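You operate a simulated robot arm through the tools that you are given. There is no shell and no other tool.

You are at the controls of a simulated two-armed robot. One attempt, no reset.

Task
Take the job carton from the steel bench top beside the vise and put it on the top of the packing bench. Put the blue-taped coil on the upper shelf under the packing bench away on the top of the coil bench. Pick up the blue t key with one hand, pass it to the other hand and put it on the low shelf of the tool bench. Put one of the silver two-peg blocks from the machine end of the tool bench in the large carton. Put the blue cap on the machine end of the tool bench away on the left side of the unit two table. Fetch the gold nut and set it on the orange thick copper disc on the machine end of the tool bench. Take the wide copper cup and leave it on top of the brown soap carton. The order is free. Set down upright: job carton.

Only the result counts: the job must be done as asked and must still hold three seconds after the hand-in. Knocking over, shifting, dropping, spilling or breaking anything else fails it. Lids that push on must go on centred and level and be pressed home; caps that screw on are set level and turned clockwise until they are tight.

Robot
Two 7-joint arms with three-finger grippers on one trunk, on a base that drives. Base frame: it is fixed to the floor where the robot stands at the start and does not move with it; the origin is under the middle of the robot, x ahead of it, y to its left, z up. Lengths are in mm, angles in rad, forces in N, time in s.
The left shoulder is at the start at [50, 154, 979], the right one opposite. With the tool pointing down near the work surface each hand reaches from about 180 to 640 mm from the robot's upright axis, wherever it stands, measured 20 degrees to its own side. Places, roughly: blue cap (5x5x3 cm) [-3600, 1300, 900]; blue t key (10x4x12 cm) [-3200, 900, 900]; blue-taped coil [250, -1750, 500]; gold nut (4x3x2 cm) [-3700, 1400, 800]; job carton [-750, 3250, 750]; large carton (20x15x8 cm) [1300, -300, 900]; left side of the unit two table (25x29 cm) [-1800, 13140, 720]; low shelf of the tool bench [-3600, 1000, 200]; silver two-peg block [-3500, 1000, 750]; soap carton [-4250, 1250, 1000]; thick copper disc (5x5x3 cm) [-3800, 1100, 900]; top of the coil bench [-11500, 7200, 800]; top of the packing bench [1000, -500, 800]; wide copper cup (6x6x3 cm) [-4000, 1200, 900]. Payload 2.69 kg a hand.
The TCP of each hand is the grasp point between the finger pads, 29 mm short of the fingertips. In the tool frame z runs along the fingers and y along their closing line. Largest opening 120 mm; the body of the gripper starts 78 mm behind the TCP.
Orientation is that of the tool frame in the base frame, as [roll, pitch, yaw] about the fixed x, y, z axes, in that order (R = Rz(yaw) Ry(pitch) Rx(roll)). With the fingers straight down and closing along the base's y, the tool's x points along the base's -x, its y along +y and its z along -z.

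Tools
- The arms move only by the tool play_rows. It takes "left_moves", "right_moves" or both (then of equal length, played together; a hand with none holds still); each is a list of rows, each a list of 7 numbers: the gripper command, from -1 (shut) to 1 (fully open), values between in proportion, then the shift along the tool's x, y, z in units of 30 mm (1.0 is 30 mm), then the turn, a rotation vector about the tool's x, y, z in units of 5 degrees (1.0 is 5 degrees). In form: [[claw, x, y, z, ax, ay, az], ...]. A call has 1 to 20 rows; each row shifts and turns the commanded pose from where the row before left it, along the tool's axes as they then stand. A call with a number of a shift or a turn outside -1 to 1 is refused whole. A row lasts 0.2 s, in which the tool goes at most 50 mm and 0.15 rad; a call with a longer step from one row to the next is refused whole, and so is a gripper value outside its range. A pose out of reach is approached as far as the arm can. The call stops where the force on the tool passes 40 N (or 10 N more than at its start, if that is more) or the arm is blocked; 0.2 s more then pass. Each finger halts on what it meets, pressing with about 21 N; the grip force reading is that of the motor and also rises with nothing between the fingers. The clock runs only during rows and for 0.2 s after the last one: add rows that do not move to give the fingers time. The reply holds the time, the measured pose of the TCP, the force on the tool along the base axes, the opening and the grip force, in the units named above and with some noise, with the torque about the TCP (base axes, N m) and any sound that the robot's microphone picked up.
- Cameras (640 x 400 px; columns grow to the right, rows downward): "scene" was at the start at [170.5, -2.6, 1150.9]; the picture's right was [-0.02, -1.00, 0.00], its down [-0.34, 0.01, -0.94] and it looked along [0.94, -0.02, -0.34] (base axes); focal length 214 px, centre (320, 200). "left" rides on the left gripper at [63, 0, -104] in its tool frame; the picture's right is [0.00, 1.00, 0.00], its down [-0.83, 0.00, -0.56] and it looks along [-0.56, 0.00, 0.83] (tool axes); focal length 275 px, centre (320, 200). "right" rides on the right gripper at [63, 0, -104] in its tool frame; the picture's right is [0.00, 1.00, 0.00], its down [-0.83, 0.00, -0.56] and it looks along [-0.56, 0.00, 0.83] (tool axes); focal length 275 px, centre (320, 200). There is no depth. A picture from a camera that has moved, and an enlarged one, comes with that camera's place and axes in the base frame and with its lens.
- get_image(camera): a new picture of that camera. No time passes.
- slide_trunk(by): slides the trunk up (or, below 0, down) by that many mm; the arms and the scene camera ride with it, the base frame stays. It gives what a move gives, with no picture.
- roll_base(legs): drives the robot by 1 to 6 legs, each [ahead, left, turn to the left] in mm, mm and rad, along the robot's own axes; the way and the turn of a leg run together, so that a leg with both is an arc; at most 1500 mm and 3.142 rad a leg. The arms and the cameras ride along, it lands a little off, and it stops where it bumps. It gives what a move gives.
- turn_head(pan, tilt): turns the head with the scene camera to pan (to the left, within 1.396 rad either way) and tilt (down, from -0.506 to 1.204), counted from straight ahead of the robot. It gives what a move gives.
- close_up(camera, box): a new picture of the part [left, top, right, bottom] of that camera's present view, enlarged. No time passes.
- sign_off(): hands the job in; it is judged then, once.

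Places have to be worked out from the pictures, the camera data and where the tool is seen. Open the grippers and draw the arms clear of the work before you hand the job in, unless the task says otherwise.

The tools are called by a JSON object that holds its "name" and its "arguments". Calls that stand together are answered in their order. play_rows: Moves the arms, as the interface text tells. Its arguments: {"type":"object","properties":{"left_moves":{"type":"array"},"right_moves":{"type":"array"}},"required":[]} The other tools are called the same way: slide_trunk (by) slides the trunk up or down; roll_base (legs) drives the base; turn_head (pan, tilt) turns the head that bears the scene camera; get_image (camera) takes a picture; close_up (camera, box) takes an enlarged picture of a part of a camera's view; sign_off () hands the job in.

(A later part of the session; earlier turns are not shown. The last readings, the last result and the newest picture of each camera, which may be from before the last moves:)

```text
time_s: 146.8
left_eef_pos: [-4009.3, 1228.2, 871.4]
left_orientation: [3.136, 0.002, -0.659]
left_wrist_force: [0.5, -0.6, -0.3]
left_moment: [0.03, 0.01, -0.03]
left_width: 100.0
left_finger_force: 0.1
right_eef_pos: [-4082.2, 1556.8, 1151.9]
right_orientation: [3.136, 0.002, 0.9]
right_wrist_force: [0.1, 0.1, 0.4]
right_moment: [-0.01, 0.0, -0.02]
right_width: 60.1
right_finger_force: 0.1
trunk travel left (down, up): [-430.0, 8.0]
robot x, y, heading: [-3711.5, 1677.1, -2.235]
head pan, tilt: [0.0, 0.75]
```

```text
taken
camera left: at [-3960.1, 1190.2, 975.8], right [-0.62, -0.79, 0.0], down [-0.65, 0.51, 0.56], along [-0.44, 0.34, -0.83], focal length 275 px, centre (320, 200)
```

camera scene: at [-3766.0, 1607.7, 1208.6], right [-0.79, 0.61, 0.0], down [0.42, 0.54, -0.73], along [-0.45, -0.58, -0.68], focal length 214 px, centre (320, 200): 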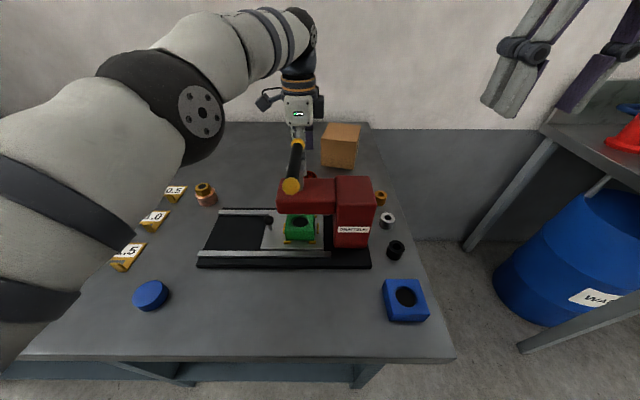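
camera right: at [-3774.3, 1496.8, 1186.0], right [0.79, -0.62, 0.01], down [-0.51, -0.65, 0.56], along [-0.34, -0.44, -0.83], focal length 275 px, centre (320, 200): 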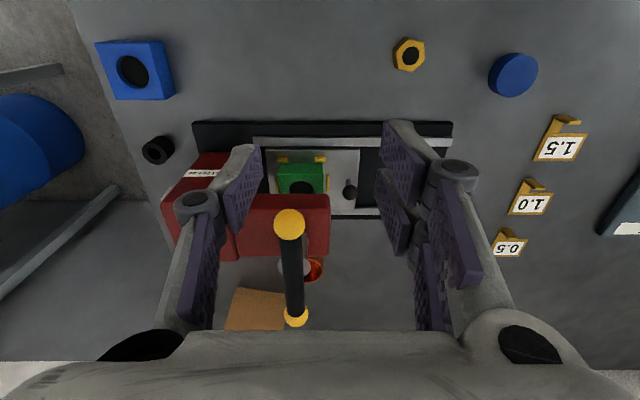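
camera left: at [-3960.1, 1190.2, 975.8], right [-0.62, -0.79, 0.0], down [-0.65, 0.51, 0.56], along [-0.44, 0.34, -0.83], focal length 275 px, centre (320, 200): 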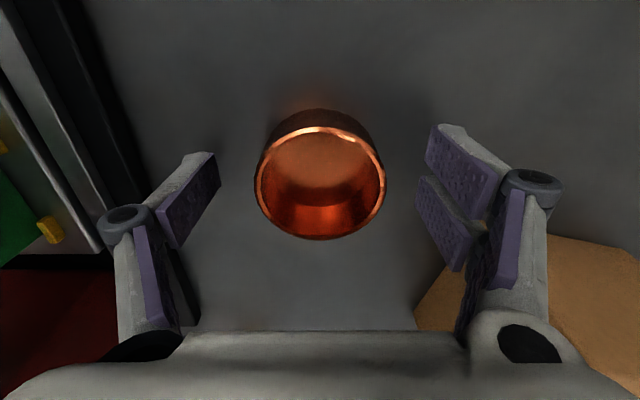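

The cup is centred between the fingers. I close on it.

{"name": "play_rows", "arguments": {"left_moves": [[0.3, 0, 0, 0, 0, 0, 0], [0, 0, 0, 0, 0, 0, 0], [-0.3, 0, 0, 0, 0, 0, 0], [-1, 0, 0, 0, 0, 0, 0], [-1, 0, 0, 0, 0, 0, 0]]}}

{"name": "get_image", "arguments": {"camera": "left"}}

```text
time_s: 148.0
left_eef_pos: [-4008.8, 1228.6, 872.0]
left_orientation: [3.137, 0.001, -0.659]
left_wrist_force: [0.2, 0.0, 0.7]
left_moment: [0.05, -0.04, -0.05]
left_width: 58.4
left_finger_force: 21.3
right_eef_pos: [-4081.8, 1555.6, 1150.9]
right_orientation: [3.136, 0.004, 0.9]
right_wrist_force: [0.0, -0.4, 0.9]
right_moment: [-0.02, 0.03, -0.02]
right_width: 59.8
right_finger_force: 0.1
trunk travel left (down, up): [-430.0, 8.0]
robot x, y, heading: [-3711.7, 1674.7, -2.236]
head pan, tilt: [0.0, 0.75]
```

```text
taken
camera left: at [-3960.1, 1190.2, 976.1], right [-0.62, -0.79, 0.0], down [-0.65, 0.51, 0.56], along [-0.44, 0.34, -0.83], focal length 275 px, centre (320, 200)
```

left: 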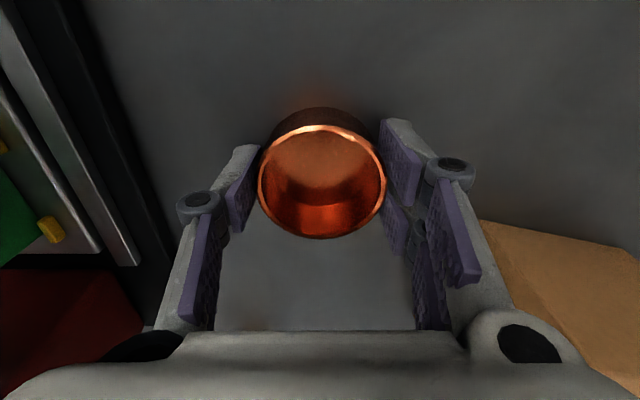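

The cup is gripped (58.4 mm). I lift it 100 mm, carry it left and back toward a free spot on the bench, between the slide and the "1.5" tag.

{"name": "play_rows", "arguments": {"left_moves": [[-1, 0, 0, -0.5, 0, 0, 0], [-1, 0, 0, -0.9, 0, 0, 0], [-1, 0, 0, -0.9, 0, 0, 0], [-1, 0.3, -0.2, -0.9, 0, 0, 0], [-1, 0.85, -0.3, 0, 0, 0, 0], [-1, 0.85, -0.3, 0, 0, 0, 0], [-1, 0.85, -0.3, 0, 0, 0, 0], [-1, 0.9, -0.8, 0, 0, 0, 0], [-1, 0.9, -0.8, 0, 0, 0, 0], [-1, 0.9, -0.8, 0, 0, 0, 0], [-1, 0.9, -0.8, 0, 0, 0, 0], [-1, 0.9, -0.8, 0, 0, 0, 0], [-1, 0, 0, 0, 0, 0, 0]]}}

{"name": "get_image", "arguments": {"camera": "left"}}

{"name": "get_image", "arguments": {"camera": "scene"}}

```text
time_s: 150.8
left_eef_pos: [-3740.0, 1211.0, 968.4]
left_orientation: [3.137, 0.003, -0.662]
left_wrist_force: [-0.4, -1.2, -0.1]
left_moment: [-0.03, 0.02, -0.01]
left_width: 58.0
left_finger_force: 21.0
right_eef_pos: [-4083.7, 1557.7, 1151.0]
right_orientation: [3.136, 0.002, 0.898]
right_wrist_force: [-0.4, -0.3, -0.4]
right_moment: [0.03, -0.02, 0.02]
right_width: 59.8
right_finger_force: 0.1
trunk travel left (down, up): [-430.0, 8.0]
robot x, y, heading: [-3716.3, 1677.8, -2.232]
head pan, tilt: [0.0, 0.75]
```

```text
taken
camera left: at [-3689.4, 1173.9, 1073.6], right [-0.62, -0.79, 0.0], down [-0.65, 0.51, 0.56], along [-0.44, 0.34, -0.83], focal length 275 px, centre (320, 200)
```

left: 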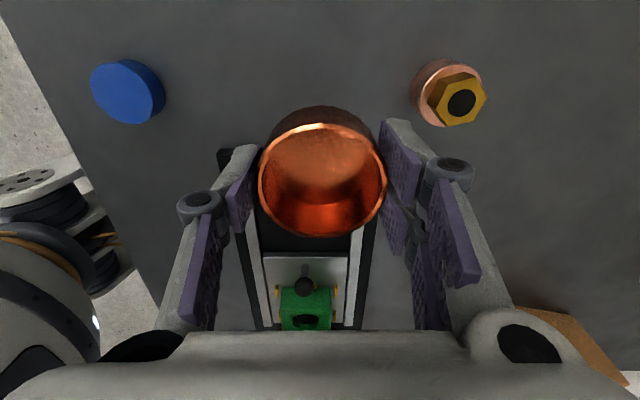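

```text
taken
camera scene: at [-3772.0, 1600.0, 1208.5], right [-0.79, 0.61, 0.0], down [0.42, 0.54, -0.73], along [-0.45, -0.58, -0.68], focal length 214 px, centre (320, 200)
```

scene: 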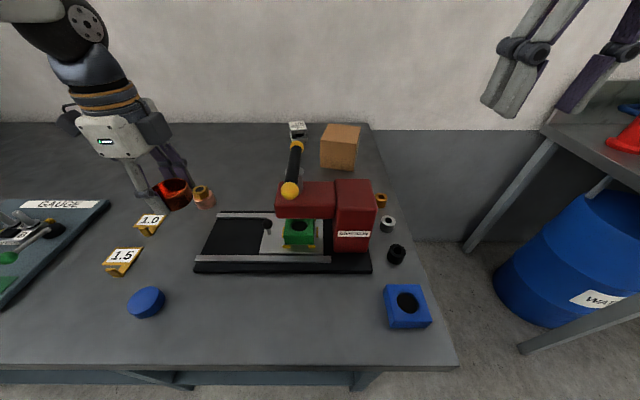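

I complete the move to the free spot and lower the cup onto the bench.

{"name": "play_rows", "arguments": {"left_moves": [[-1, 0.5, -0.5, 0, 0, 0, 0], [-1, 0.53, -0.51, 0, 0, 0, 0], [-1, 0, 0, 0.6, 0, 0, 0], [-1, 0, 0, 0.9, 0, 0, 0], [-1, 0, 0, 0.9, 0, 0, 0], [-1, 0, 0, 0.6, 0, 0, 0], [-1, 0, 0, 0, 0, 0, 0]]}}

{"name": "get_image", "arguments": {"camera": "left"}}

{"name": "get_image", "arguments": {"camera": "scene"}}

```text
time_s: 152.4
left_eef_pos: [-3699.4, 1218.8, 877.2]
left_orientation: [3.137, 0.001, -0.661]
left_wrist_force: [-0.1, 0.0, -0.9]
left_moment: [-0.01, 0.02, 0.0]
left_width: 57.7
left_finger_force: 21.6
right_eef_pos: [-4082.3, 1556.6, 1151.1]
right_orientation: [3.136, 0.002, 0.899]
right_wrist_force: [0.0, 0.0, 0.6]
right_moment: [0.0, -0.04, -0.02]
right_width: 60.1
right_finger_force: 0.0
trunk travel left (down, up): [-430.0, 8.0]
robot x, y, heading: [-3715.5, 1678.7, -2.229]
head pan, tilt: [0.0, 0.75]
```

```text
taken
camera left: at [-3648.8, 1180.0, 981.6], right [-0.62, -0.79, 0.0], down [-0.65, 0.51, 0.56], along [-0.44, 0.34, -0.83], focal length 275 px, centre (320, 200)
```

left: 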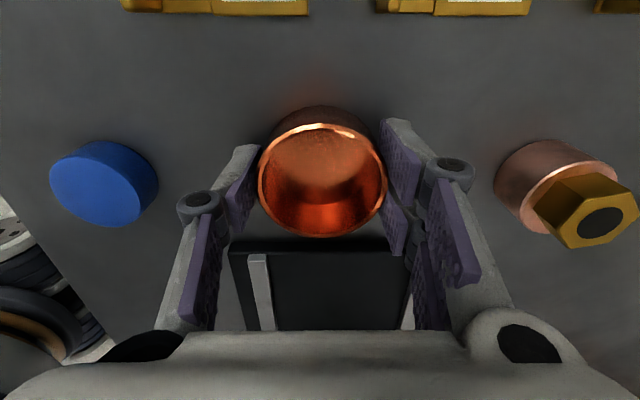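

```text
taken
camera scene: at [-3771.5, 1600.4, 1208.6], right [-0.79, 0.61, 0.0], down [0.42, 0.54, -0.73], along [-0.45, -0.58, -0.68], focal length 214 px, centre (320, 200)
```

scene: 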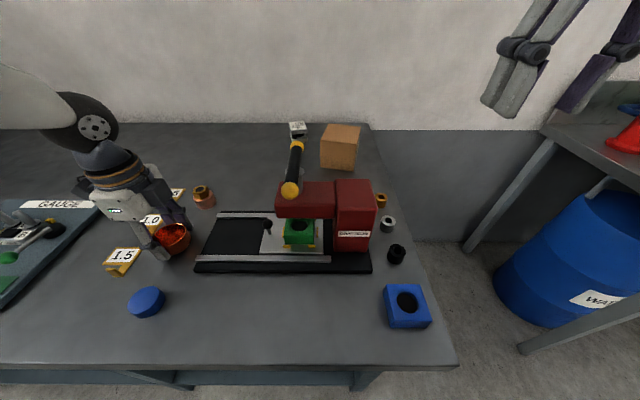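

The cup is between tags and slide; I center it by 5 mm to the left, lower the last 5 mm to contact, and release.

{"name": "play_rows", "arguments": {"left_moves": [[-1, 0.15, 0, 0.05, 0, 0, 0], [-1, 0, 0, 0.05, 0, 0, 0], [-1, 0, 0, 0.04, 0, 0, 0], [-1, 0, 0, 0.03, 0, 0, 0], [-1, 0, 0, 0, 0, 0, 0]]}}

```text
time_s: 153.6
left_eef_pos: [-3695.4, 1215.3, 871.9]
left_orientation: [3.137, 0.002, -0.659]
left_wrist_force: [0.2, -0.5, -1.0]
left_moment: [0.03, -0.05, -0.03]
left_width: 58.0
left_finger_force: 20.8
right_eef_pos: [-4082.1, 1558.1, 1151.9]
right_orientation: [3.137, 0.003, 0.902]
right_wrist_force: [0.4, -0.1, -0.8]
right_moment: [-0.04, -0.01, 0.0]
right_width: 60.1
right_finger_force: 0.0
trunk travel left (down, up): [-430.0, 8.0]
robot x, y, heading: [-3711.4, 1674.4, -2.234]
head pan, tilt: [0.0, 0.75]
```

{"name": "play_rows", "arguments": {"left_moves": [[-1, 0, 0, 0.03, 0, 0, 0], [-1, 0, 0, 0.03, 0, 0, 0], [-1, 0, 0, 0, 0, 0, 0]]}}

```text
time_s: 154.4
left_eef_pos: [-3694.2, 1216.2, 870.5]
left_orientation: [3.133, 0.001, -0.66]
left_wrist_force: [0.7, 1.6, 13.3]
left_moment: [0.13, -0.05, -0.1]
left_width: 57.7
left_finger_force: 21.4
right_eef_pos: [-4082.1, 1557.3, 1152.6]
right_orientation: [3.138, 0.005, 0.9]
right_wrist_force: [0.6, -0.7, -0.3]
right_moment: [-0.01, -0.01, -0.04]
right_width: 59.9
right_finger_force: 0.1
trunk travel left (down, up): [-430.0, 8.0]
robot x, y, heading: [-3713.0, 1676.1, -2.23]
head pan, tilt: [0.0, 0.75]
```

The cup rests on the bench (13 N). I release it and lift the left hand.

{"name": "play_rows", "arguments": {"left_moves": [[0.1, 0, 0, 0, 0, 0, 0], [0.4, 0, 0, 0, 0, 0, 0], [0.4, 0, 0, 0, 0, 0, 0], [0.4, 0, 0, -0.5, 0, 0, 0], [0.4, 0, 0, -1, 0, 0, 0], [0.4, 0, 0, -1, 0, 0, 0], [0.4, 0, 0, -1, 0, 0, 0], [0.4, 0, 0, -1, 0, 0, 0], [0.4, 0, 0, -1, 0, 0, 0], [0.4, 0, 0, 0, 0, 0, 0]]}}

{"name": "get_image", "arguments": {"camera": "left"}}

```text
time_s: 156.6
left_eef_pos: [-3694.4, 1214.9, 1032.7]
left_orientation: [3.138, 0.001, -0.658]
left_wrist_force: [-0.3, -0.7, 0.2]
left_moment: [0.01, 0.05, -0.01]
left_width: 83.9
left_finger_force: 0.1
right_eef_pos: [-4082.4, 1557.3, 1150.4]
right_orientation: [3.136, 0.003, 0.902]
right_wrist_force: [0.5, 0.4, -0.4]
right_moment: [-0.02, 0.0, -0.05]
right_width: 59.9
right_finger_force: 0.2
trunk travel left (down, up): [-430.0, 8.0]
robot x, y, heading: [-3712.7, 1678.4, -2.234]
head pan, tilt: [0.0, 0.75]
```

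```text
taken
camera left: at [-3645.4, 1176.5, 1138.3], right [-0.62, -0.79, 0.0], down [-0.65, 0.51, 0.56], along [-0.44, 0.34, -0.83], focal length 275 px, centre (320, 200)
```

left: 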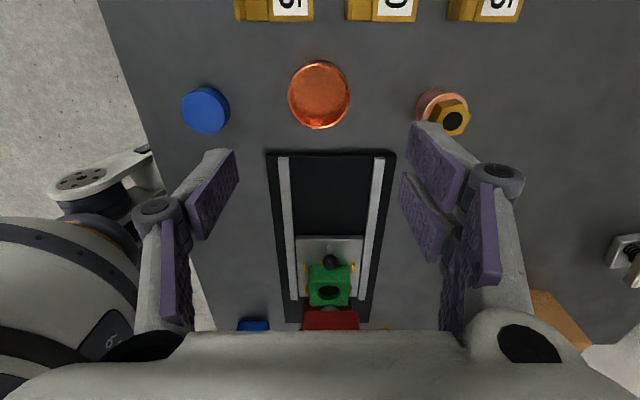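

I turn the left hand back to normal and raise it, then back off and shift the base left so the right hand can regrasp the cup at a tilt.

{"name": "play_rows", "arguments": {"left_moves": [[0, 0, 0, -0.5, 0, 0, -1], [0, 0, 0, -0.5, 0, 0, -1], [0, 0, 0, -0.5, 0, 0, -1], [0, 0, 0, -0.5, 0, 0, -1], [0, 0, 0, 0, 0, 0, -1], [0, 0, 0, 0, 0, 0, -1], [0, 0, 0, 0, 0, 0, -1], [0, 0, 0, 0, 0, 0, -1], [0, 0, 0, 0, 0, 0, -1], [0, 0, 0, 0, 0, 0, -1], [0, 0, 0, 0, 0, 0, -1], [0, 0, 0, 0, 0, 0, -1], [0, 0, 0, 0, 0, 0, -1], [0, 0, 0, 0, 0, 0, -1], [0, 0, 0, 0, 0, 0, -1], [0, 0, 0, 0, 0, 0, -1], [0, 0, 0, 0, 0, 0, -1], [0, 0, 0, 0, 0, 0, -1]]}}

{"name": "roll_base", "arguments": {"legs": [[-127, 0, 0], [0, 418, 0]]}}

{"name": "get_image", "arguments": {"camera": "scene"}}

{"name": "get_image", "arguments": {"camera": "right"}}

```text
time_s: 160.4
left_eef_pos: [-3695.2, 1216.3, 1095.1]
left_orientation: [-3.14, 0.006, 0.91]
left_wrist_force: [-0.2, -0.3, -0.5]
left_moment: [0.01, 0.01, 0.0]
left_width: 60.2
left_finger_force: 0.0
right_eef_pos: [-4082.0, 1557.4, 1151.7]
right_orientation: [3.135, 0.003, 0.902]
right_wrist_force: [0.5, 0.3, 0.3]
right_moment: [0.05, -0.01, 0.01]
right_width: 60.0
right_finger_force: 0.1
trunk travel left (down, up): [-430.0, 8.0]
robot x, y, heading: [-3714.7, 1676.7, -2.232]
head pan, tilt: [0.0, 0.75]
```

```text
time_s: 165.1
left_eef_pos: [-3283.5, 1058.9, 1094.2]
left_orientation: [-3.14, 0.004, 0.918]
left_wrist_force: [0.4, -0.3, 0.4]
left_moment: [-0.02, 0.02, -0.03]
left_width: 60.1
left_finger_force: 0.2
right_eef_pos: [-3674.0, 1398.0, 1151.1]
right_orientation: [3.136, 0.003, 0.905]
right_wrist_force: [0.1, 0.5, 0.0]
right_moment: [0.0, -0.01, 0.01]
right_width: 60.1
right_finger_force: 0.0
trunk travel left (down, up): [-430.0, 8.0]
robot x, y, heading: [-3305.6, 1520.1, -2.228]
head pan, tilt: [0.0, 0.75]
```

```text
taken
camera scene: at [-3363.3, 1441.9, 1208.6], right [-0.79, 0.61, 0.0], down [0.42, 0.54, -0.73], along [-0.45, -0.58, -0.68], focal length 214 px, centre (320, 200)
```

scene: 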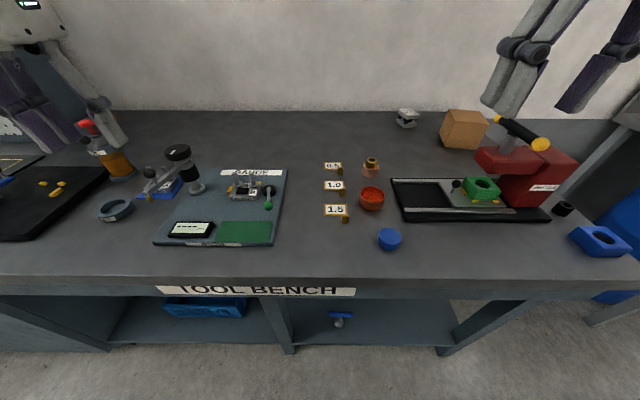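

```text
taken
camera right: at [-3635.1, 1447.0, 1255.7], right [0.79, -0.61, 0.01], down [-0.51, -0.65, 0.56], along [-0.34, -0.44, -0.83], focal length 275 px, centre (320, 200)
```

right: 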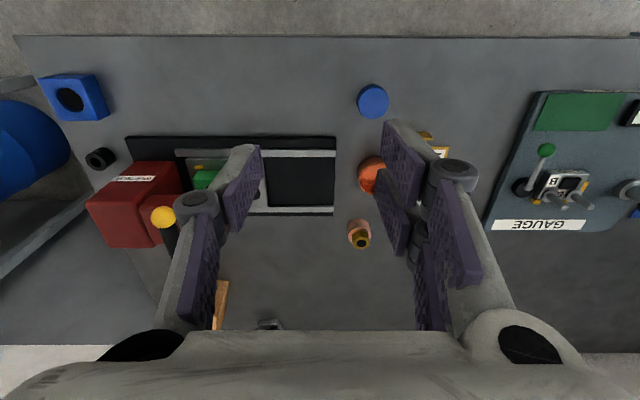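

Everything is in place; the cup sits at ahead 479/right 122. I lower the right hand to a pre-grasp point above/before the cup and tilt it forward 35°.

{"name": "play_rows", "arguments": {"right_moves": [[0.2, -0.43, 0.45, 0.94, 0, 0, 0], [0.33, -0.43, 0.45, 0.94, 0, 0, 0], [0.33, -0.43, 0.45, 0.94, 0, 0, 0], [0.33, -0.43, 0.45, 0.94, 0, 0, 0], [0.33, -0.43, 0.45, 0.94, 0, 0, 0], [0.33, -0.43, 0.45, 0.94, 0, 0, 0], [0.33, -0.42, 0.45, 0.9, 0, 0, 0], [0.33, 0, 0, 0, 0, -1, 0], [0.33, 0, 0, 0, 0, -1, 0], [0.33, 0, 0, 0, 0, -1, 0], [0.33, 0, 0, 0, 0, -1, 0], [0.33, 0, 0, 0, 0, -1, 0], [0.33, 0, 0, 0, 0, -1, 0], [0.33, 0, 0, 0, 0, -1, 0], [0.33, 0, 0, 0, 0, 0, 0]]}}

{"name": "get_image", "arguments": {"camera": "right"}}

{"name": "get_image", "arguments": {"camera": "scene"}}

```text
time_s: 168.3
left_eef_pos: [-3285.0, 1058.2, 1095.2]
left_orientation: [-3.141, 0.006, 0.915]
left_wrist_force: [0.8, -0.1, 0.3]
left_moment: [-0.03, -0.01, 0.04]
left_width: 59.8
left_finger_force: 0.0
right_eef_pos: [-3653.7, 1266.1, 955.5]
right_orientation: [3.135, 0.613, 0.902]
right_wrist_force: [-0.4, 0.3, 0.8]
right_moment: [-0.03, -0.02, -0.01]
right_width: 80.0
right_finger_force: 0.0
trunk travel left (down, up): [-430.0, 8.0]
robot x, y, heading: [-3304.6, 1521.9, -2.225]
head pan, tilt: [0.0, 0.75]
```

```text
taken
camera right: at [-3585.5, 1354.5, 1004.7], right [0.79, -0.61, 0.0], down [-0.22, -0.28, 0.93], along [-0.57, -0.74, -0.36], focal length 275 px, centre (320, 200)
```

right: 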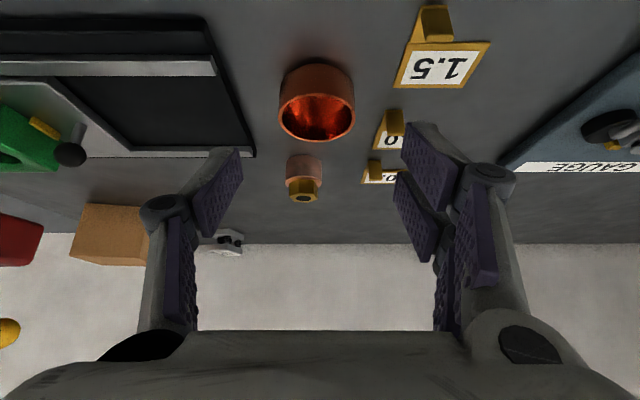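

```text
taken
camera scene: at [-3363.4, 1442.0, 1208.6], right [-0.79, 0.61, 0.0], down [0.42, 0.54, -0.73], along [-0.45, -0.58, -0.68], focal length 214 px, centre (320, 200)
```

scene: 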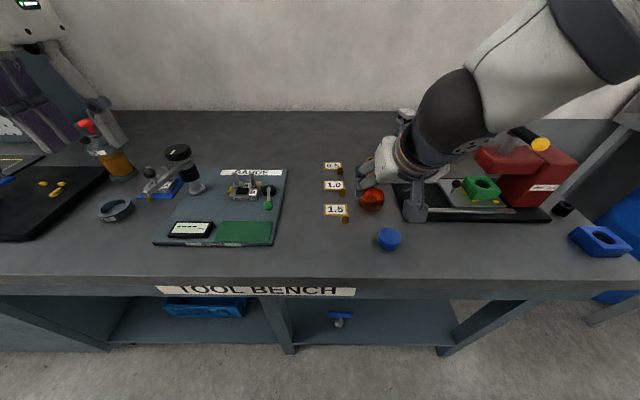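

The cup is aligned to within 2 mm. I advance 100 mm along the tool axis and check before closing.

{"name": "play_rows", "arguments": {"right_moves": [[0.33, 0.1, -0.04, 0.5, 0, 0, 0], [0.33, 0, 0, 0.7, 0, 0, 0], [0.33, 0, 0, 0.8, 0, 0, 0], [0.33, 0, 0, 0.7, 0, 0, 0], [0.33, 0, 0, 0.5, 0, 0, 0], [0.33, 0, 0, 0.1, 0, 0, 0], [0.33, 0, 0, 0, 0, 0, 0]]}}

{"name": "get_image", "arguments": {"camera": "right"}}

{"name": "close_up", "arguments": {"camera": "scene", "box": [310, 130, 450, 260]}}

```text
time_s: 169.9
left_eef_pos: [-3282.8, 1059.0, 1095.2]
left_orientation: [3.141, 0.005, 0.916]
left_wrist_force: [0.3, -0.8, 0.2]
left_moment: [-0.02, 0.0, 0.0]
left_width: 60.0
left_finger_force: 0.1
right_eef_pos: [-3688.6, 1223.7, 873.4]
right_orientation: [3.136, 0.615, 0.9]
right_wrist_force: [0.0, -0.8, -0.2]
right_moment: [-0.02, 0.04, -0.01]
right_width: 80.1
right_finger_force: 0.0
trunk travel left (down, up): [-430.0, 8.0]
robot x, y, heading: [-3301.9, 1518.2, -2.227]
head pan, tilt: [0.0, 0.75]
```

```text
taken
camera right: at [-3620.7, 1311.7, 922.4], right [0.79, -0.61, 0.0], down [-0.22, -0.28, 0.93], along [-0.57, -0.74, -0.36], focal length 275 px, centre (320, 200)
```

right: 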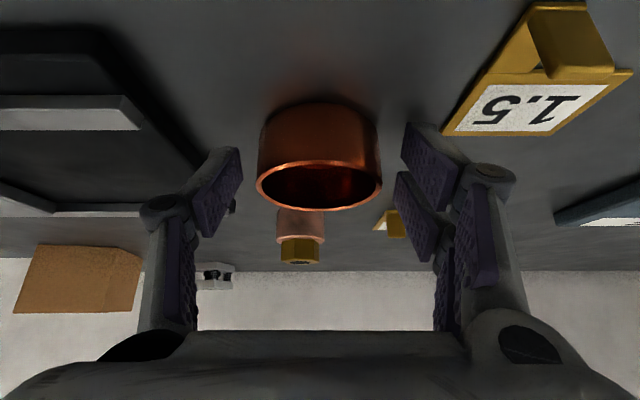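

```text
3.08 times, centred on (380, 195) of scene
camera zoom: at [-3363.4, 1442.0, 1208.6], right [-0.79, 0.61, 0.0], down [0.42, 0.54, -0.73], along [-0.45, -0.58, -0.68], focal length 660 px, centre (135, 215)
```

zoom: 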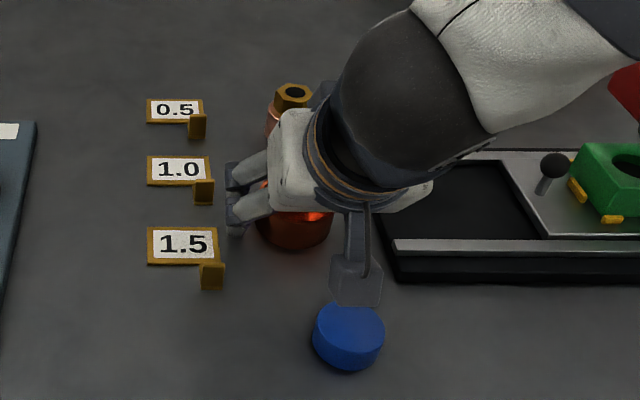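

The cup is between the fingertips. I close the right hand on it.

{"name": "play_rows", "arguments": {"right_moves": [[0.1, 0, 0, 0, 0, 0, 0], [-0.2, 0, 0, 0, 0, 0, 0], [-1, 0, 0, 0, 0, 0, 0], [-1, 0, 0, 0, 0, 0, 0], [-1, 0, 0, 0, 0, 0, 0]]}}

{"name": "get_image", "arguments": {"camera": "right"}}

```text
time_s: 171.1
left_eef_pos: [-3283.3, 1060.2, 1095.5]
left_orientation: [-3.14, 0.007, 0.918]
left_wrist_force: [-0.1, -0.3, -1.2]
left_moment: [0.02, -0.02, -0.04]
left_width: 60.0
left_finger_force: 0.0
right_eef_pos: [-3687.8, 1224.2, 874.9]
right_orientation: [3.135, 0.617, 0.903]
right_wrist_force: [2.2, -4.3, 13.5]
right_moment: [-0.38, -0.46, -0.12]
right_width: 59.0
right_finger_force: 21.1
trunk travel left (down, up): [-430.0, 8.0]
robot x, y, heading: [-3301.3, 1519.1, -2.229]
head pan, tilt: [0.0, 0.75]
```

```text
taken
camera right: at [-3619.9, 1311.4, 923.7], right [0.79, -0.61, 0.0], down [-0.22, -0.28, 0.93], along [-0.57, -0.74, -0.36], focal length 275 px, centre (320, 200)
```

right: 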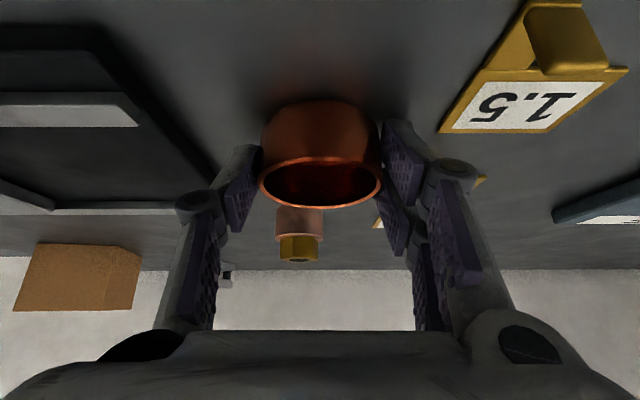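

The cup is held (59 mm). I lift it straight up by about 150 mm.

{"name": "play_rows", "arguments": {"right_moves": [[-1, -0.2, 0, -0.29, 0, 0, 0], [-1, -0.4, 0, -0.57, 0, 0, 0], [-1, -0.575, 0, -0.818, 0, 0, 0], [-1, -0.575, 0, -0.818, 0, 0, 0], [-1, -0.575, 0, -0.818, 0, 0, 0], [-1, -0.575, 0, -0.818, 0, 0, 0], [-1, 0, 0, 0, 0, 0, 0]]}}

{"name": "get_image", "arguments": {"camera": "right"}}

{"name": "get_image", "arguments": {"camera": "scene"}}

```text
time_s: 172.7
left_eef_pos: [-3284.1, 1057.5, 1094.7]
left_orientation: [3.141, 0.002, 0.916]
left_wrist_force: [-0.3, -0.5, -0.2]
left_moment: [0.01, 0.02, 0.0]
left_width: 60.2
left_finger_force: 0.2
right_eef_pos: [-3692.8, 1224.3, 1024.3]
right_orientation: [3.134, 0.616, 0.902]
right_wrist_force: [0.1, -0.7, -1.0]
right_moment: [0.0, 0.01, 0.02]
right_width: 59.5
right_finger_force: 20.6
trunk travel left (down, up): [-430.0, 8.0]
robot x, y, heading: [-3303.9, 1517.4, -2.225]
head pan, tilt: [0.0, 0.75]
```

```text
taken
camera right: at [-3622.7, 1312.3, 1073.4], right [0.79, -0.61, 0.0], down [-0.22, -0.28, 0.93], along [-0.57, -0.74, -0.36], focal length 275 px, centre (320, 200)
```

right: 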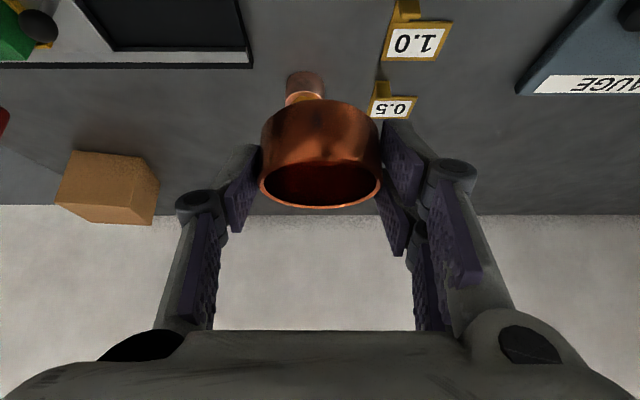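

```text
taken
camera scene: at [-3363.6, 1441.8, 1208.5], right [-0.79, 0.61, 0.0], down [0.42, 0.54, -0.73], along [-0.45, -0.58, -0.68], focal length 214 px, centre (320, 200)
```

scene: 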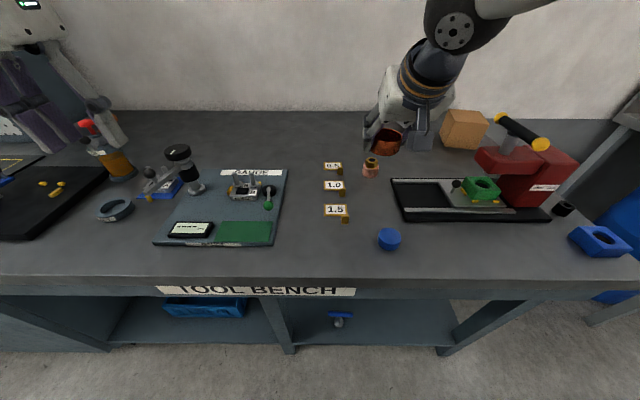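

The cup hangs level. I raise the hand to z≈1130 so the cup clears the press handle, then drive right and forward toward the soap carton.

{"name": "play_rows", "arguments": {"right_moves": [[-1, -0.575, 0, -0.818, 0, 0, 0], [-1, -0.575, 0, -0.818, 0, 0, 0], [-1, -0.575, 0, -0.818, 0, 0, 0], [-1, -0.3, 0, -0.42, 0, 0, 0], [-1, 0, 0, 0, 0, 0, 0]]}}

{"name": "roll_base", "arguments": {"legs": [[0, -336, 0]]}}

{"name": "get_image", "arguments": {"camera": "right"}}

{"name": "get_image", "arguments": {"camera": "scene"}}

```text
time_s: 173.9
left_eef_pos: [-3283.8, 1058.8, 1093.9]
left_orientation: [-3.139, 0.005, 0.915]
left_wrist_force: [0.1, 0.2, 0.3]
left_moment: [-0.02, -0.02, 0.02]
left_width: 59.9
left_finger_force: 0.0
right_eef_pos: [-3690.1, 1224.5, 1130.0]
right_orientation: [3.134, 0.614, 0.901]
right_wrist_force: [-0.8, 0.0, -0.9]
right_moment: [0.0, 0.0, 0.02]
right_width: 59.1
right_finger_force: 21.1
trunk travel left (down, up): [-430.0, 8.0]
robot x, y, heading: [-3305.5, 1519.6, -2.223]
head pan, tilt: [0.0, 0.75]
```

```text
time_s: 177.0
left_eef_pos: [-3549.2, 1262.3, 1095.6]
left_orientation: [-3.139, 0.007, 0.915]
left_wrist_force: [0.2, 0.1, -0.4]
left_moment: [-0.02, 0.02, -0.02]
left_width: 60.1
left_finger_force: 0.1
right_eef_pos: [-3954.7, 1428.3, 1128.8]
right_orientation: [3.133, 0.614, 0.901]
right_wrist_force: [0.5, 0.0, -1.2]
right_moment: [-0.01, -0.04, -0.02]
right_width: 59.0
right_finger_force: 21.3
trunk travel left (down, up): [-430.0, 8.0]
robot x, y, heading: [-3569.6, 1721.7, -2.224]
head pan, tilt: [0.0, 0.75]
```

```text
taken
camera right: at [-3886.2, 1516.0, 1179.0], right [0.79, -0.61, 0.0], down [-0.22, -0.28, 0.93], along [-0.57, -0.74, -0.36], focal length 275 px, centre (320, 200)
```

right: 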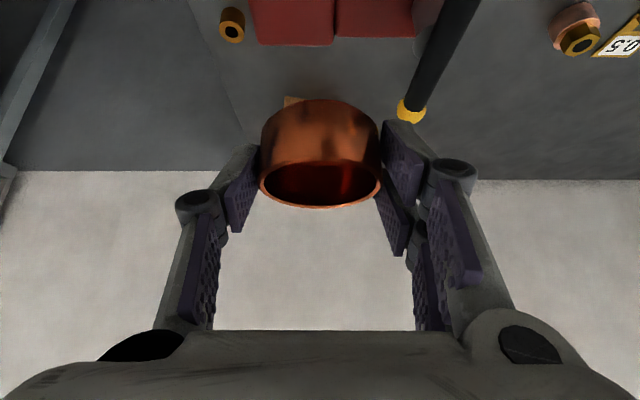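

```text
taken
camera scene: at [-3628.2, 1645.7, 1208.6], right [-0.79, 0.61, 0.0], down [0.42, 0.54, -0.73], along [-0.45, -0.58, -0.68], focal length 214 px, centre (320, 200)
```

scene: 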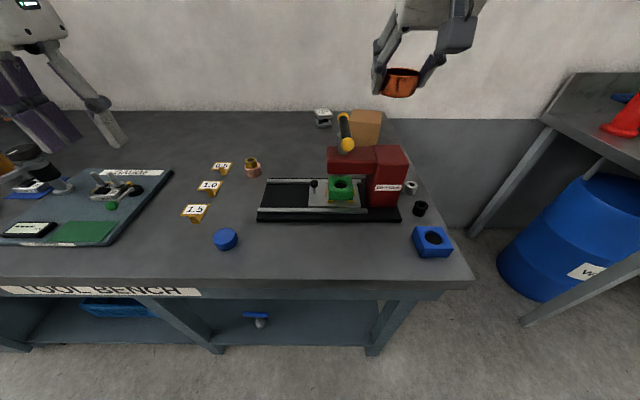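

The carton is straight ahead of the right hand. I enlarge the scene view to fix the carton's top precisely.

{"name": "close_up", "arguments": {"camera": "scene", "box": [310, 90, 430, 170]}}

```text
5.00 times, centred on (370, 130) of scene
camera zoom: at [-3628.2, 1645.7, 1208.6], right [-0.79, 0.61, 0.0], down [0.42, 0.54, -0.73], along [-0.45, -0.58, -0.68], focal length 1072 px, centre (70, 550)
```

zoom: 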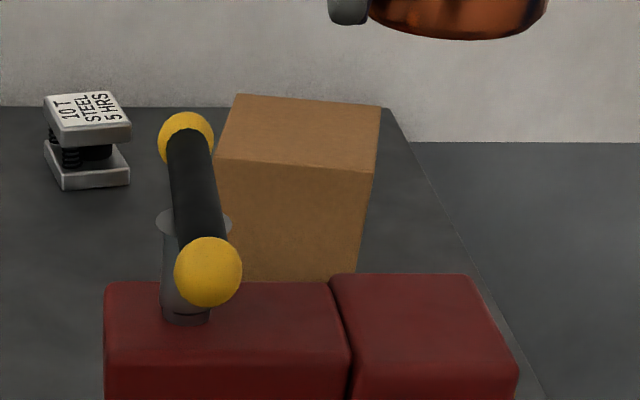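

The carton's top centre works out near (-4178, 1182, 930). I drive 108 mm ahead and then extend the right arm forward over the carton, descending slowly.

{"name": "roll_base", "arguments": {"legs": [[108, 0, 0]]}}

{"name": "play_rows", "arguments": {"right_moves": [[-1, -0.5, -0.12, 0.5, 0, 0, 0], [-1, -0.5, -0.12, 0.6, 0, 0, 0], [-1, -0.5, -0.12, 0.7, 0, 0, 0], [-1, -0.5, -0.12, 0.7, 0, 0, 0], [-1, -0.5, -0.12, 0.7, 0, 0, 0], [-1, -0.5, -0.12, 0.7, 0, 0, 0], [-1, 0, 0, 0, 0, 0, 0]]}}

{"name": "get_image", "arguments": {"camera": "right"}}

{"name": "get_image", "arguments": {"camera": "scene"}}

```text
time_s: 178.2
left_eef_pos: [-3613.8, 1177.5, 1094.3]
left_orientation: [-3.14, 0.005, 0.916]
left_wrist_force: [-0.5, 0.3, -0.2]
left_moment: [0.03, 0.0, 0.03]
left_width: 60.2
left_finger_force: 0.0
right_eef_pos: [-4020.8, 1343.8, 1131.0]
right_orientation: [3.133, 0.614, 0.903]
right_wrist_force: [-0.3, -0.4, -0.8]
right_moment: [0.0, -0.01, -0.01]
right_width: 59.2
right_finger_force: 20.9
trunk travel left (down, up): [-430.0, 8.0]
robot x, y, heading: [-3637.1, 1639.6, -2.226]
head pan, tilt: [0.0, 0.75]
```

```text
time_s: 179.8
left_eef_pos: [-3613.2, 1177.8, 1095.5]
left_orientation: [-3.141, 0.005, 0.915]
left_wrist_force: [0.0, -0.1, 0.2]
left_moment: [-0.01, 0.01, -0.03]
left_width: 60.1
left_finger_force: 0.0
right_eef_pos: [-4123.6, 1245.7, 1086.6]
right_orientation: [3.136, 0.616, 0.901]
right_wrist_force: [0.2, 0.6, 0.5]
right_moment: [0.01, 0.0, 0.01]
right_width: 59.0
right_finger_force: 21.3
trunk travel left (down, up): [-430.0, 8.0]
robot x, y, heading: [-3636.4, 1633.3, -2.229]
head pan, tilt: [0.0, 0.75]
```

```text
taken
camera right: at [-4054.7, 1333.7, 1136.2], right [0.79, -0.61, 0.0], down [-0.22, -0.28, 0.93], along [-0.57, -0.74, -0.36], focal length 275 px, centre (320, 200)
```

right: 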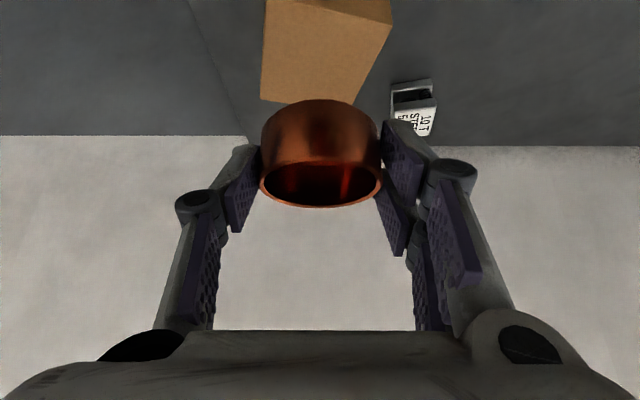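

```text
taken
camera scene: at [-3692.8, 1561.5, 1208.7], right [-0.79, 0.61, 0.0], down [0.42, 0.54, -0.73], along [-0.45, -0.58, -0.68], focal length 214 px, centre (320, 200)
```

scene: 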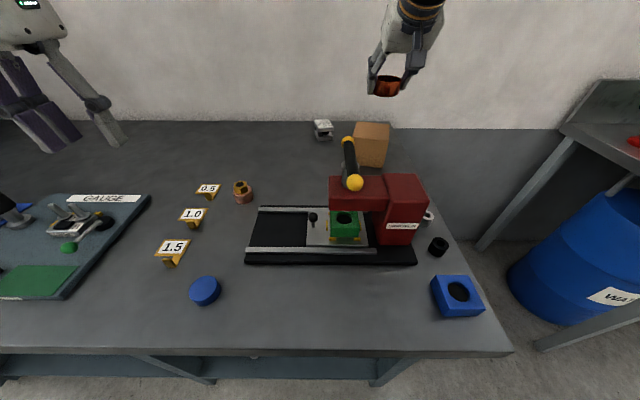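

Views agree on the carton (far corners within 8 mm). The remaining motion is almost straight along the tool axis; I advance 120 mm, to z≈990.

{"name": "play_rows", "arguments": {"right_moves": [[-1, -0.02, -0.01, 0.7, 0, 0, 0], [-1, -0.02, -0.01, 0.8, 0, 0, 0], [-1, -0.02, -0.01, 0.8, 0, 0, 0], [-1, -0.02, -0.01, 0.8, 0, 0, 0], [-1, -0.02, -0.01, 0.7, 0, 0, 0], [-1, 0, 0, 0.2, 0, 0, 0], [-1, 0, 0, 0, 0, 0, 0]]}}

{"name": "get_image", "arguments": {"camera": "right"}}

{"name": "close_up", "arguments": {"camera": "scene", "box": [310, 60, 450, 180]}}

```text
time_s: 181.4
left_eef_pos: [-3613.7, 1178.1, 1095.9]
left_orientation: [-3.139, 0.005, 0.916]
left_wrist_force: [-0.8, 0.9, 0.1]
left_moment: [0.0, -0.01, 0.01]
left_width: 59.9
left_finger_force: 0.0
right_eef_pos: [-4168.3, 1189.1, 988.1]
right_orientation: [3.136, 0.615, 0.902]
right_wrist_force: [0.4, 0.3, -0.5]
right_moment: [0.0, 0.03, -0.02]
right_width: 59.0
right_finger_force: 20.9
trunk travel left (down, up): [-430.0, 8.0]
robot x, y, heading: [-3632.7, 1634.3, -2.228]
head pan, tilt: [0.0, 0.75]
```

```text
taken
camera right: at [-4098.7, 1277.2, 1038.2], right [0.79, -0.61, 0.0], down [-0.22, -0.28, 0.93], along [-0.57, -0.74, -0.36], focal length 275 px, centre (320, 200)
```

right: 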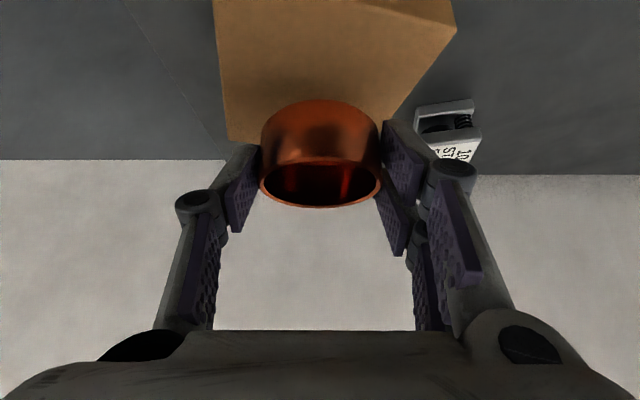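

```text
3.33 times, centred on (380, 120) of scene
camera zoom: at [-3693.1, 1561.0, 1208.6], right [-0.79, 0.61, 0.0], down [0.42, 0.54, -0.73], along [-0.45, -0.58, -0.68], focal length 715 px, centre (120, 467)
```

zoom: 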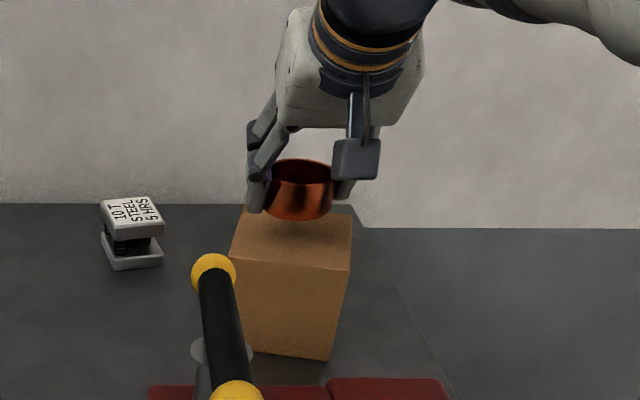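

The cup hovers over the middle of the carton. I lower 17 mm and then creep down to contact.

{"name": "play_rows", "arguments": {"right_moves": [[-1, 0.16, 0, 0.23, 0, 0, 0], [-1, 0.16, 0, 0.23, 0, 0, 0], [-1, 0, 0, 0, 0, 0, 0], [-1, 0.02, 0, 0.028, 0, 0, 0], [-1, 0.02, 0, 0.028, 0, 0, 0], [-1, 0, 0, 0, 0, 0, 0]]}}

{"name": "close_up", "arguments": {"camera": "scene", "box": [340, 90, 420, 160]}}

```text
time_s: 182.8
left_eef_pos: [-3612.7, 1177.4, 1095.8]
left_orientation: [-3.139, 0.005, 0.916]
left_wrist_force: [-0.5, -0.4, 0.5]
left_moment: [-0.04, 0.01, 0.02]
left_width: 60.1
left_finger_force: 0.2
right_eef_pos: [-4168.8, 1190.3, 969.8]
right_orientation: [3.135, 0.615, 0.902]
right_wrist_force: [-0.8, -0.8, -0.5]
right_moment: [0.02, 0.01, -0.01]
right_width: 59.0
right_finger_force: 21.0
trunk travel left (down, up): [-430.0, 8.0]
robot x, y, heading: [-3633.8, 1638.0, -2.23]
head pan, tilt: [0.0, 0.75]
```

```text
5.71 times, centred on (380, 125) of scene
camera zoom: at [-3693.1, 1561.0, 1208.6], right [-0.79, 0.61, 0.0], down [0.42, 0.54, -0.73], along [-0.45, -0.58, -0.68], focal length 1226 px, centre (-23, 629)
```

zoom: 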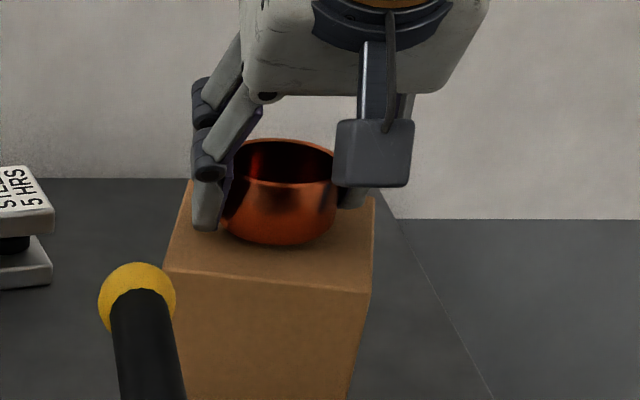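

Nearly touching. I creep further in 1 mm steps.

{"name": "play_rows", "arguments": {"right_moves": [[-1, 0.019, 0, 0.027, 0, 0, 0], [-1, 0.019, 0, 0.027, 0, 0, 0], [-1, 0.019, 0, 0.027, 0, 0, 0], [-1, 0, 0, 0, 0, 0, 0]]}}

{"name": "play_rows", "arguments": {"right_moves": [[-1, 0.019, 0, 0.027, 0, 0, 0], [-1, 0.019, 0, 0.027, 0, 0, 0], [-1, 0, 0, 0, 0, 0, 0]]}}

```text
time_s: 183.8
left_eef_pos: [-3613.0, 1177.4, 1096.3]
left_orientation: [-3.141, 0.005, 0.915]
left_wrist_force: [0.9, -0.6, 0.4]
left_moment: [0.0, 0.02, -0.01]
left_width: 60.3
left_finger_force: 0.0
right_eef_pos: [-4167.9, 1191.3, 968.0]
right_orientation: [3.135, 0.615, 0.903]
right_wrist_force: [0.6, -0.1, -0.8]
right_moment: [0.01, -0.01, 0.02]
right_width: 59.0
right_finger_force: 21.0
trunk travel left (down, up): [-430.0, 8.0]
robot x, y, heading: [-3635.0, 1636.8, -2.232]
head pan, tilt: [0.0, 0.75]
```

```text
time_s: 184.6
left_eef_pos: [-3613.0, 1177.6, 1095.0]
left_orientation: [-3.14, 0.006, 0.915]
left_wrist_force: [0.6, 0.6, 0.3]
left_moment: [0.02, 0.01, 0.01]
left_width: 59.8
left_finger_force: 0.2
right_eef_pos: [-4168.6, 1190.1, 965.8]
right_orientation: [3.134, 0.614, 0.903]
right_wrist_force: [0.0, -0.4, -0.7]
right_moment: [0.02, 0.01, 0.01]
right_width: 59.0
right_finger_force: 21.2
trunk travel left (down, up): [-430.0, 8.0]
robot x, y, heading: [-3634.1, 1639.4, -2.228]
head pan, tilt: [0.0, 0.75]
```

{"name": "play_rows", "arguments": {"right_moves": [[-1, 0.019, 0, 0.027, 0, 0, 0], [-1, 0.019, 0, 0.027, 0, 0, 0], [-1, 0, 0, 0, 0, 0, 0]]}}

{"name": "close_up", "arguments": {"camera": "scene", "box": [340, 90, 420, 160]}}

```text
time_s: 185.4
left_eef_pos: [-3613.3, 1176.8, 1095.7]
left_orientation: [-3.139, 0.005, 0.919]
left_wrist_force: [-0.8, -0.3, 0.9]
left_moment: [0.02, -0.04, -0.01]
left_width: 59.9
left_finger_force: 0.0
right_eef_pos: [-4168.3, 1191.4, 963.9]
right_orientation: [3.134, 0.616, 0.902]
right_wrist_force: [-1.5, -0.7, 1.9]
right_moment: [-0.13, 0.12, 0.01]
right_width: 59.3
right_finger_force: 20.8
trunk travel left (down, up): [-430.0, 8.0]
robot x, y, heading: [-3637.3, 1641.4, -2.228]
head pan, tilt: [0.0, 0.75]
```

```text
5.71 times, centred on (380, 125) of scene
camera zoom: at [-3693.0, 1561.2, 1208.7], right [-0.79, 0.61, 0.0], down [0.42, 0.54, -0.73], along [-0.45, -0.58, -0.68], focal length 1226 px, centre (-23, 629)
```

zoom: 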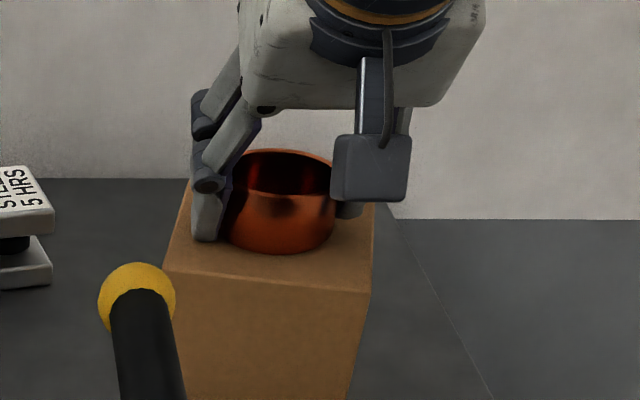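

First contact (≈2 N more) at z≈964. I release the cup gently and retract along the tool axis.

{"name": "play_rows", "arguments": {"right_moves": [[-1, 0.008, 0, 0.011, 0, 0, 0], [0.05, 0, 0, 0, 0, 0, 0], [0.2, 0, 0, 0, 0, 0, 0], [0.4, 0, 0, 0, 0, 0, 0], [0.4, 0, 0, 0, 0, 0, 0]]}}

{"name": "close_up", "arguments": {"camera": "scene", "box": [340, 90, 420, 160]}}

{"name": "get_image", "arguments": {"camera": "right"}}

```text
time_s: 186.6
left_eef_pos: [-3613.1, 1176.4, 1094.9]
left_orientation: [-3.14, 0.006, 0.916]
left_wrist_force: [0.0, 0.0, 0.0]
left_moment: [-0.01, -0.02, 0.02]
left_width: 59.6
left_finger_force: 0.1
right_eef_pos: [-4169.7, 1190.5, 964.0]
right_orientation: [3.135, 0.616, 0.902]
right_wrist_force: [-0.5, -0.7, -0.4]
right_moment: [0.03, 0.04, -0.02]
right_width: 84.0
right_finger_force: 0.0
trunk travel left (down, up): [-430.0, 8.0]
robot x, y, heading: [-3634.4, 1635.4, -2.23]
head pan, tilt: [0.0, 0.75]
```

```text
5.71 times, centred on (380, 125) of scene
camera zoom: at [-3693.1, 1561.1, 1208.6], right [-0.79, 0.61, 0.0], down [0.42, 0.54, -0.73], along [-0.45, -0.58, -0.68], focal length 1226 px, centre (-23, 629)
```

zoom: 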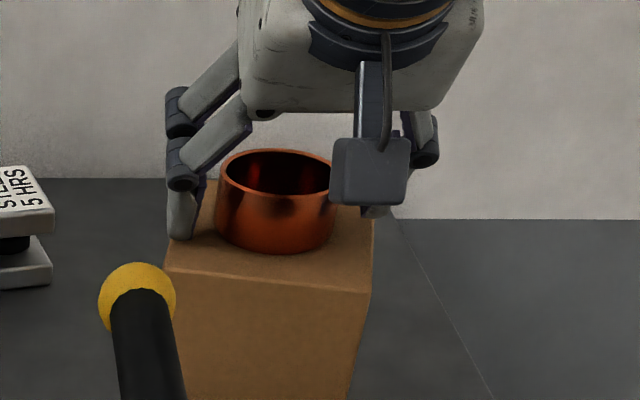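

```text
taken
camera right: at [-4099.8, 1278.0, 1012.6], right [0.79, -0.61, 0.0], down [-0.22, -0.28, 0.93], along [-0.57, -0.74, -0.36], focal length 275 px, centre (320, 200)
```

right: 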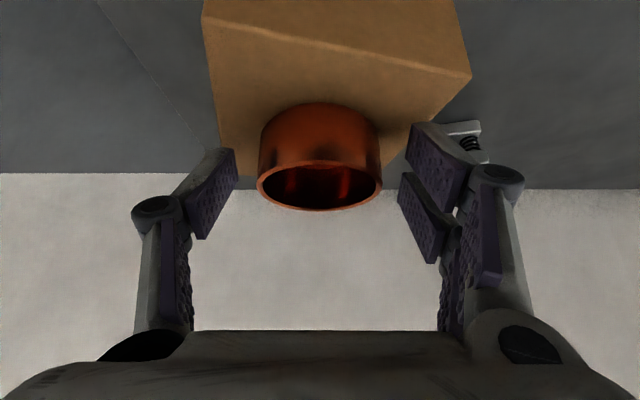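

The cup stands on the carton. I retract up and back along the tool axis, then back the base away.

{"name": "play_rows", "arguments": {"right_moves": [[0.4, 0, 0, -0.5, 0, 0, 0], [0.4, 0, 0, -0.8, 0, 0, 0], [0.4, 0, 0, -1, 0, 0, 0], [0.4, -0.2, 0, -1, 0, 0, 0], [0.4, -0.2, 0, -1, 0, 0, 0], [0.4, -0.2, 0, -1, 0, 0, 0], [0.4, -0.1, 0, -1, 0, 0, 0], [0.4, 0, 0, 0, 0, 0, 0]]}}

{"name": "close_up", "arguments": {"camera": "scene", "box": [300, 60, 460, 180]}}

```text
time_s: 188.4
left_eef_pos: [-3614.4, 1177.0, 1094.8]
left_orientation: [-3.14, 0.003, 0.917]
left_wrist_force: [0.5, -0.6, -0.3]
left_moment: [0.01, 0.03, 0.02]
left_width: 59.9
left_finger_force: 0.1
right_eef_pos: [-4113.9, 1262.9, 1125.9]
right_orientation: [3.136, 0.612, 0.904]
right_wrist_force: [0.1, 0.5, -0.6]
right_moment: [0.04, 0.02, -0.02]
right_width: 84.1
right_finger_force: 0.1
trunk travel left (down, up): [-430.0, 8.0]
robot x, y, heading: [-3635.5, 1637.3, -2.229]
head pan, tilt: [0.0, 0.75]
```

```text
3.33 times, centred on (380, 120) of scene
camera zoom: at [-3693.4, 1560.7, 1208.4], right [-0.79, 0.61, 0.0], down [0.42, 0.54, -0.73], along [-0.45, -0.58, -0.68], focal length 715 px, centre (120, 467)
```

zoom: 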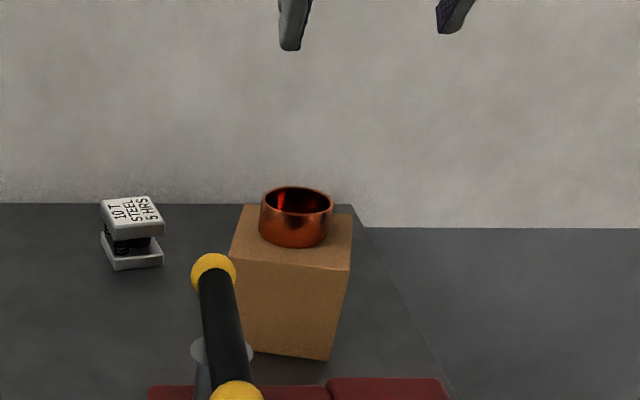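

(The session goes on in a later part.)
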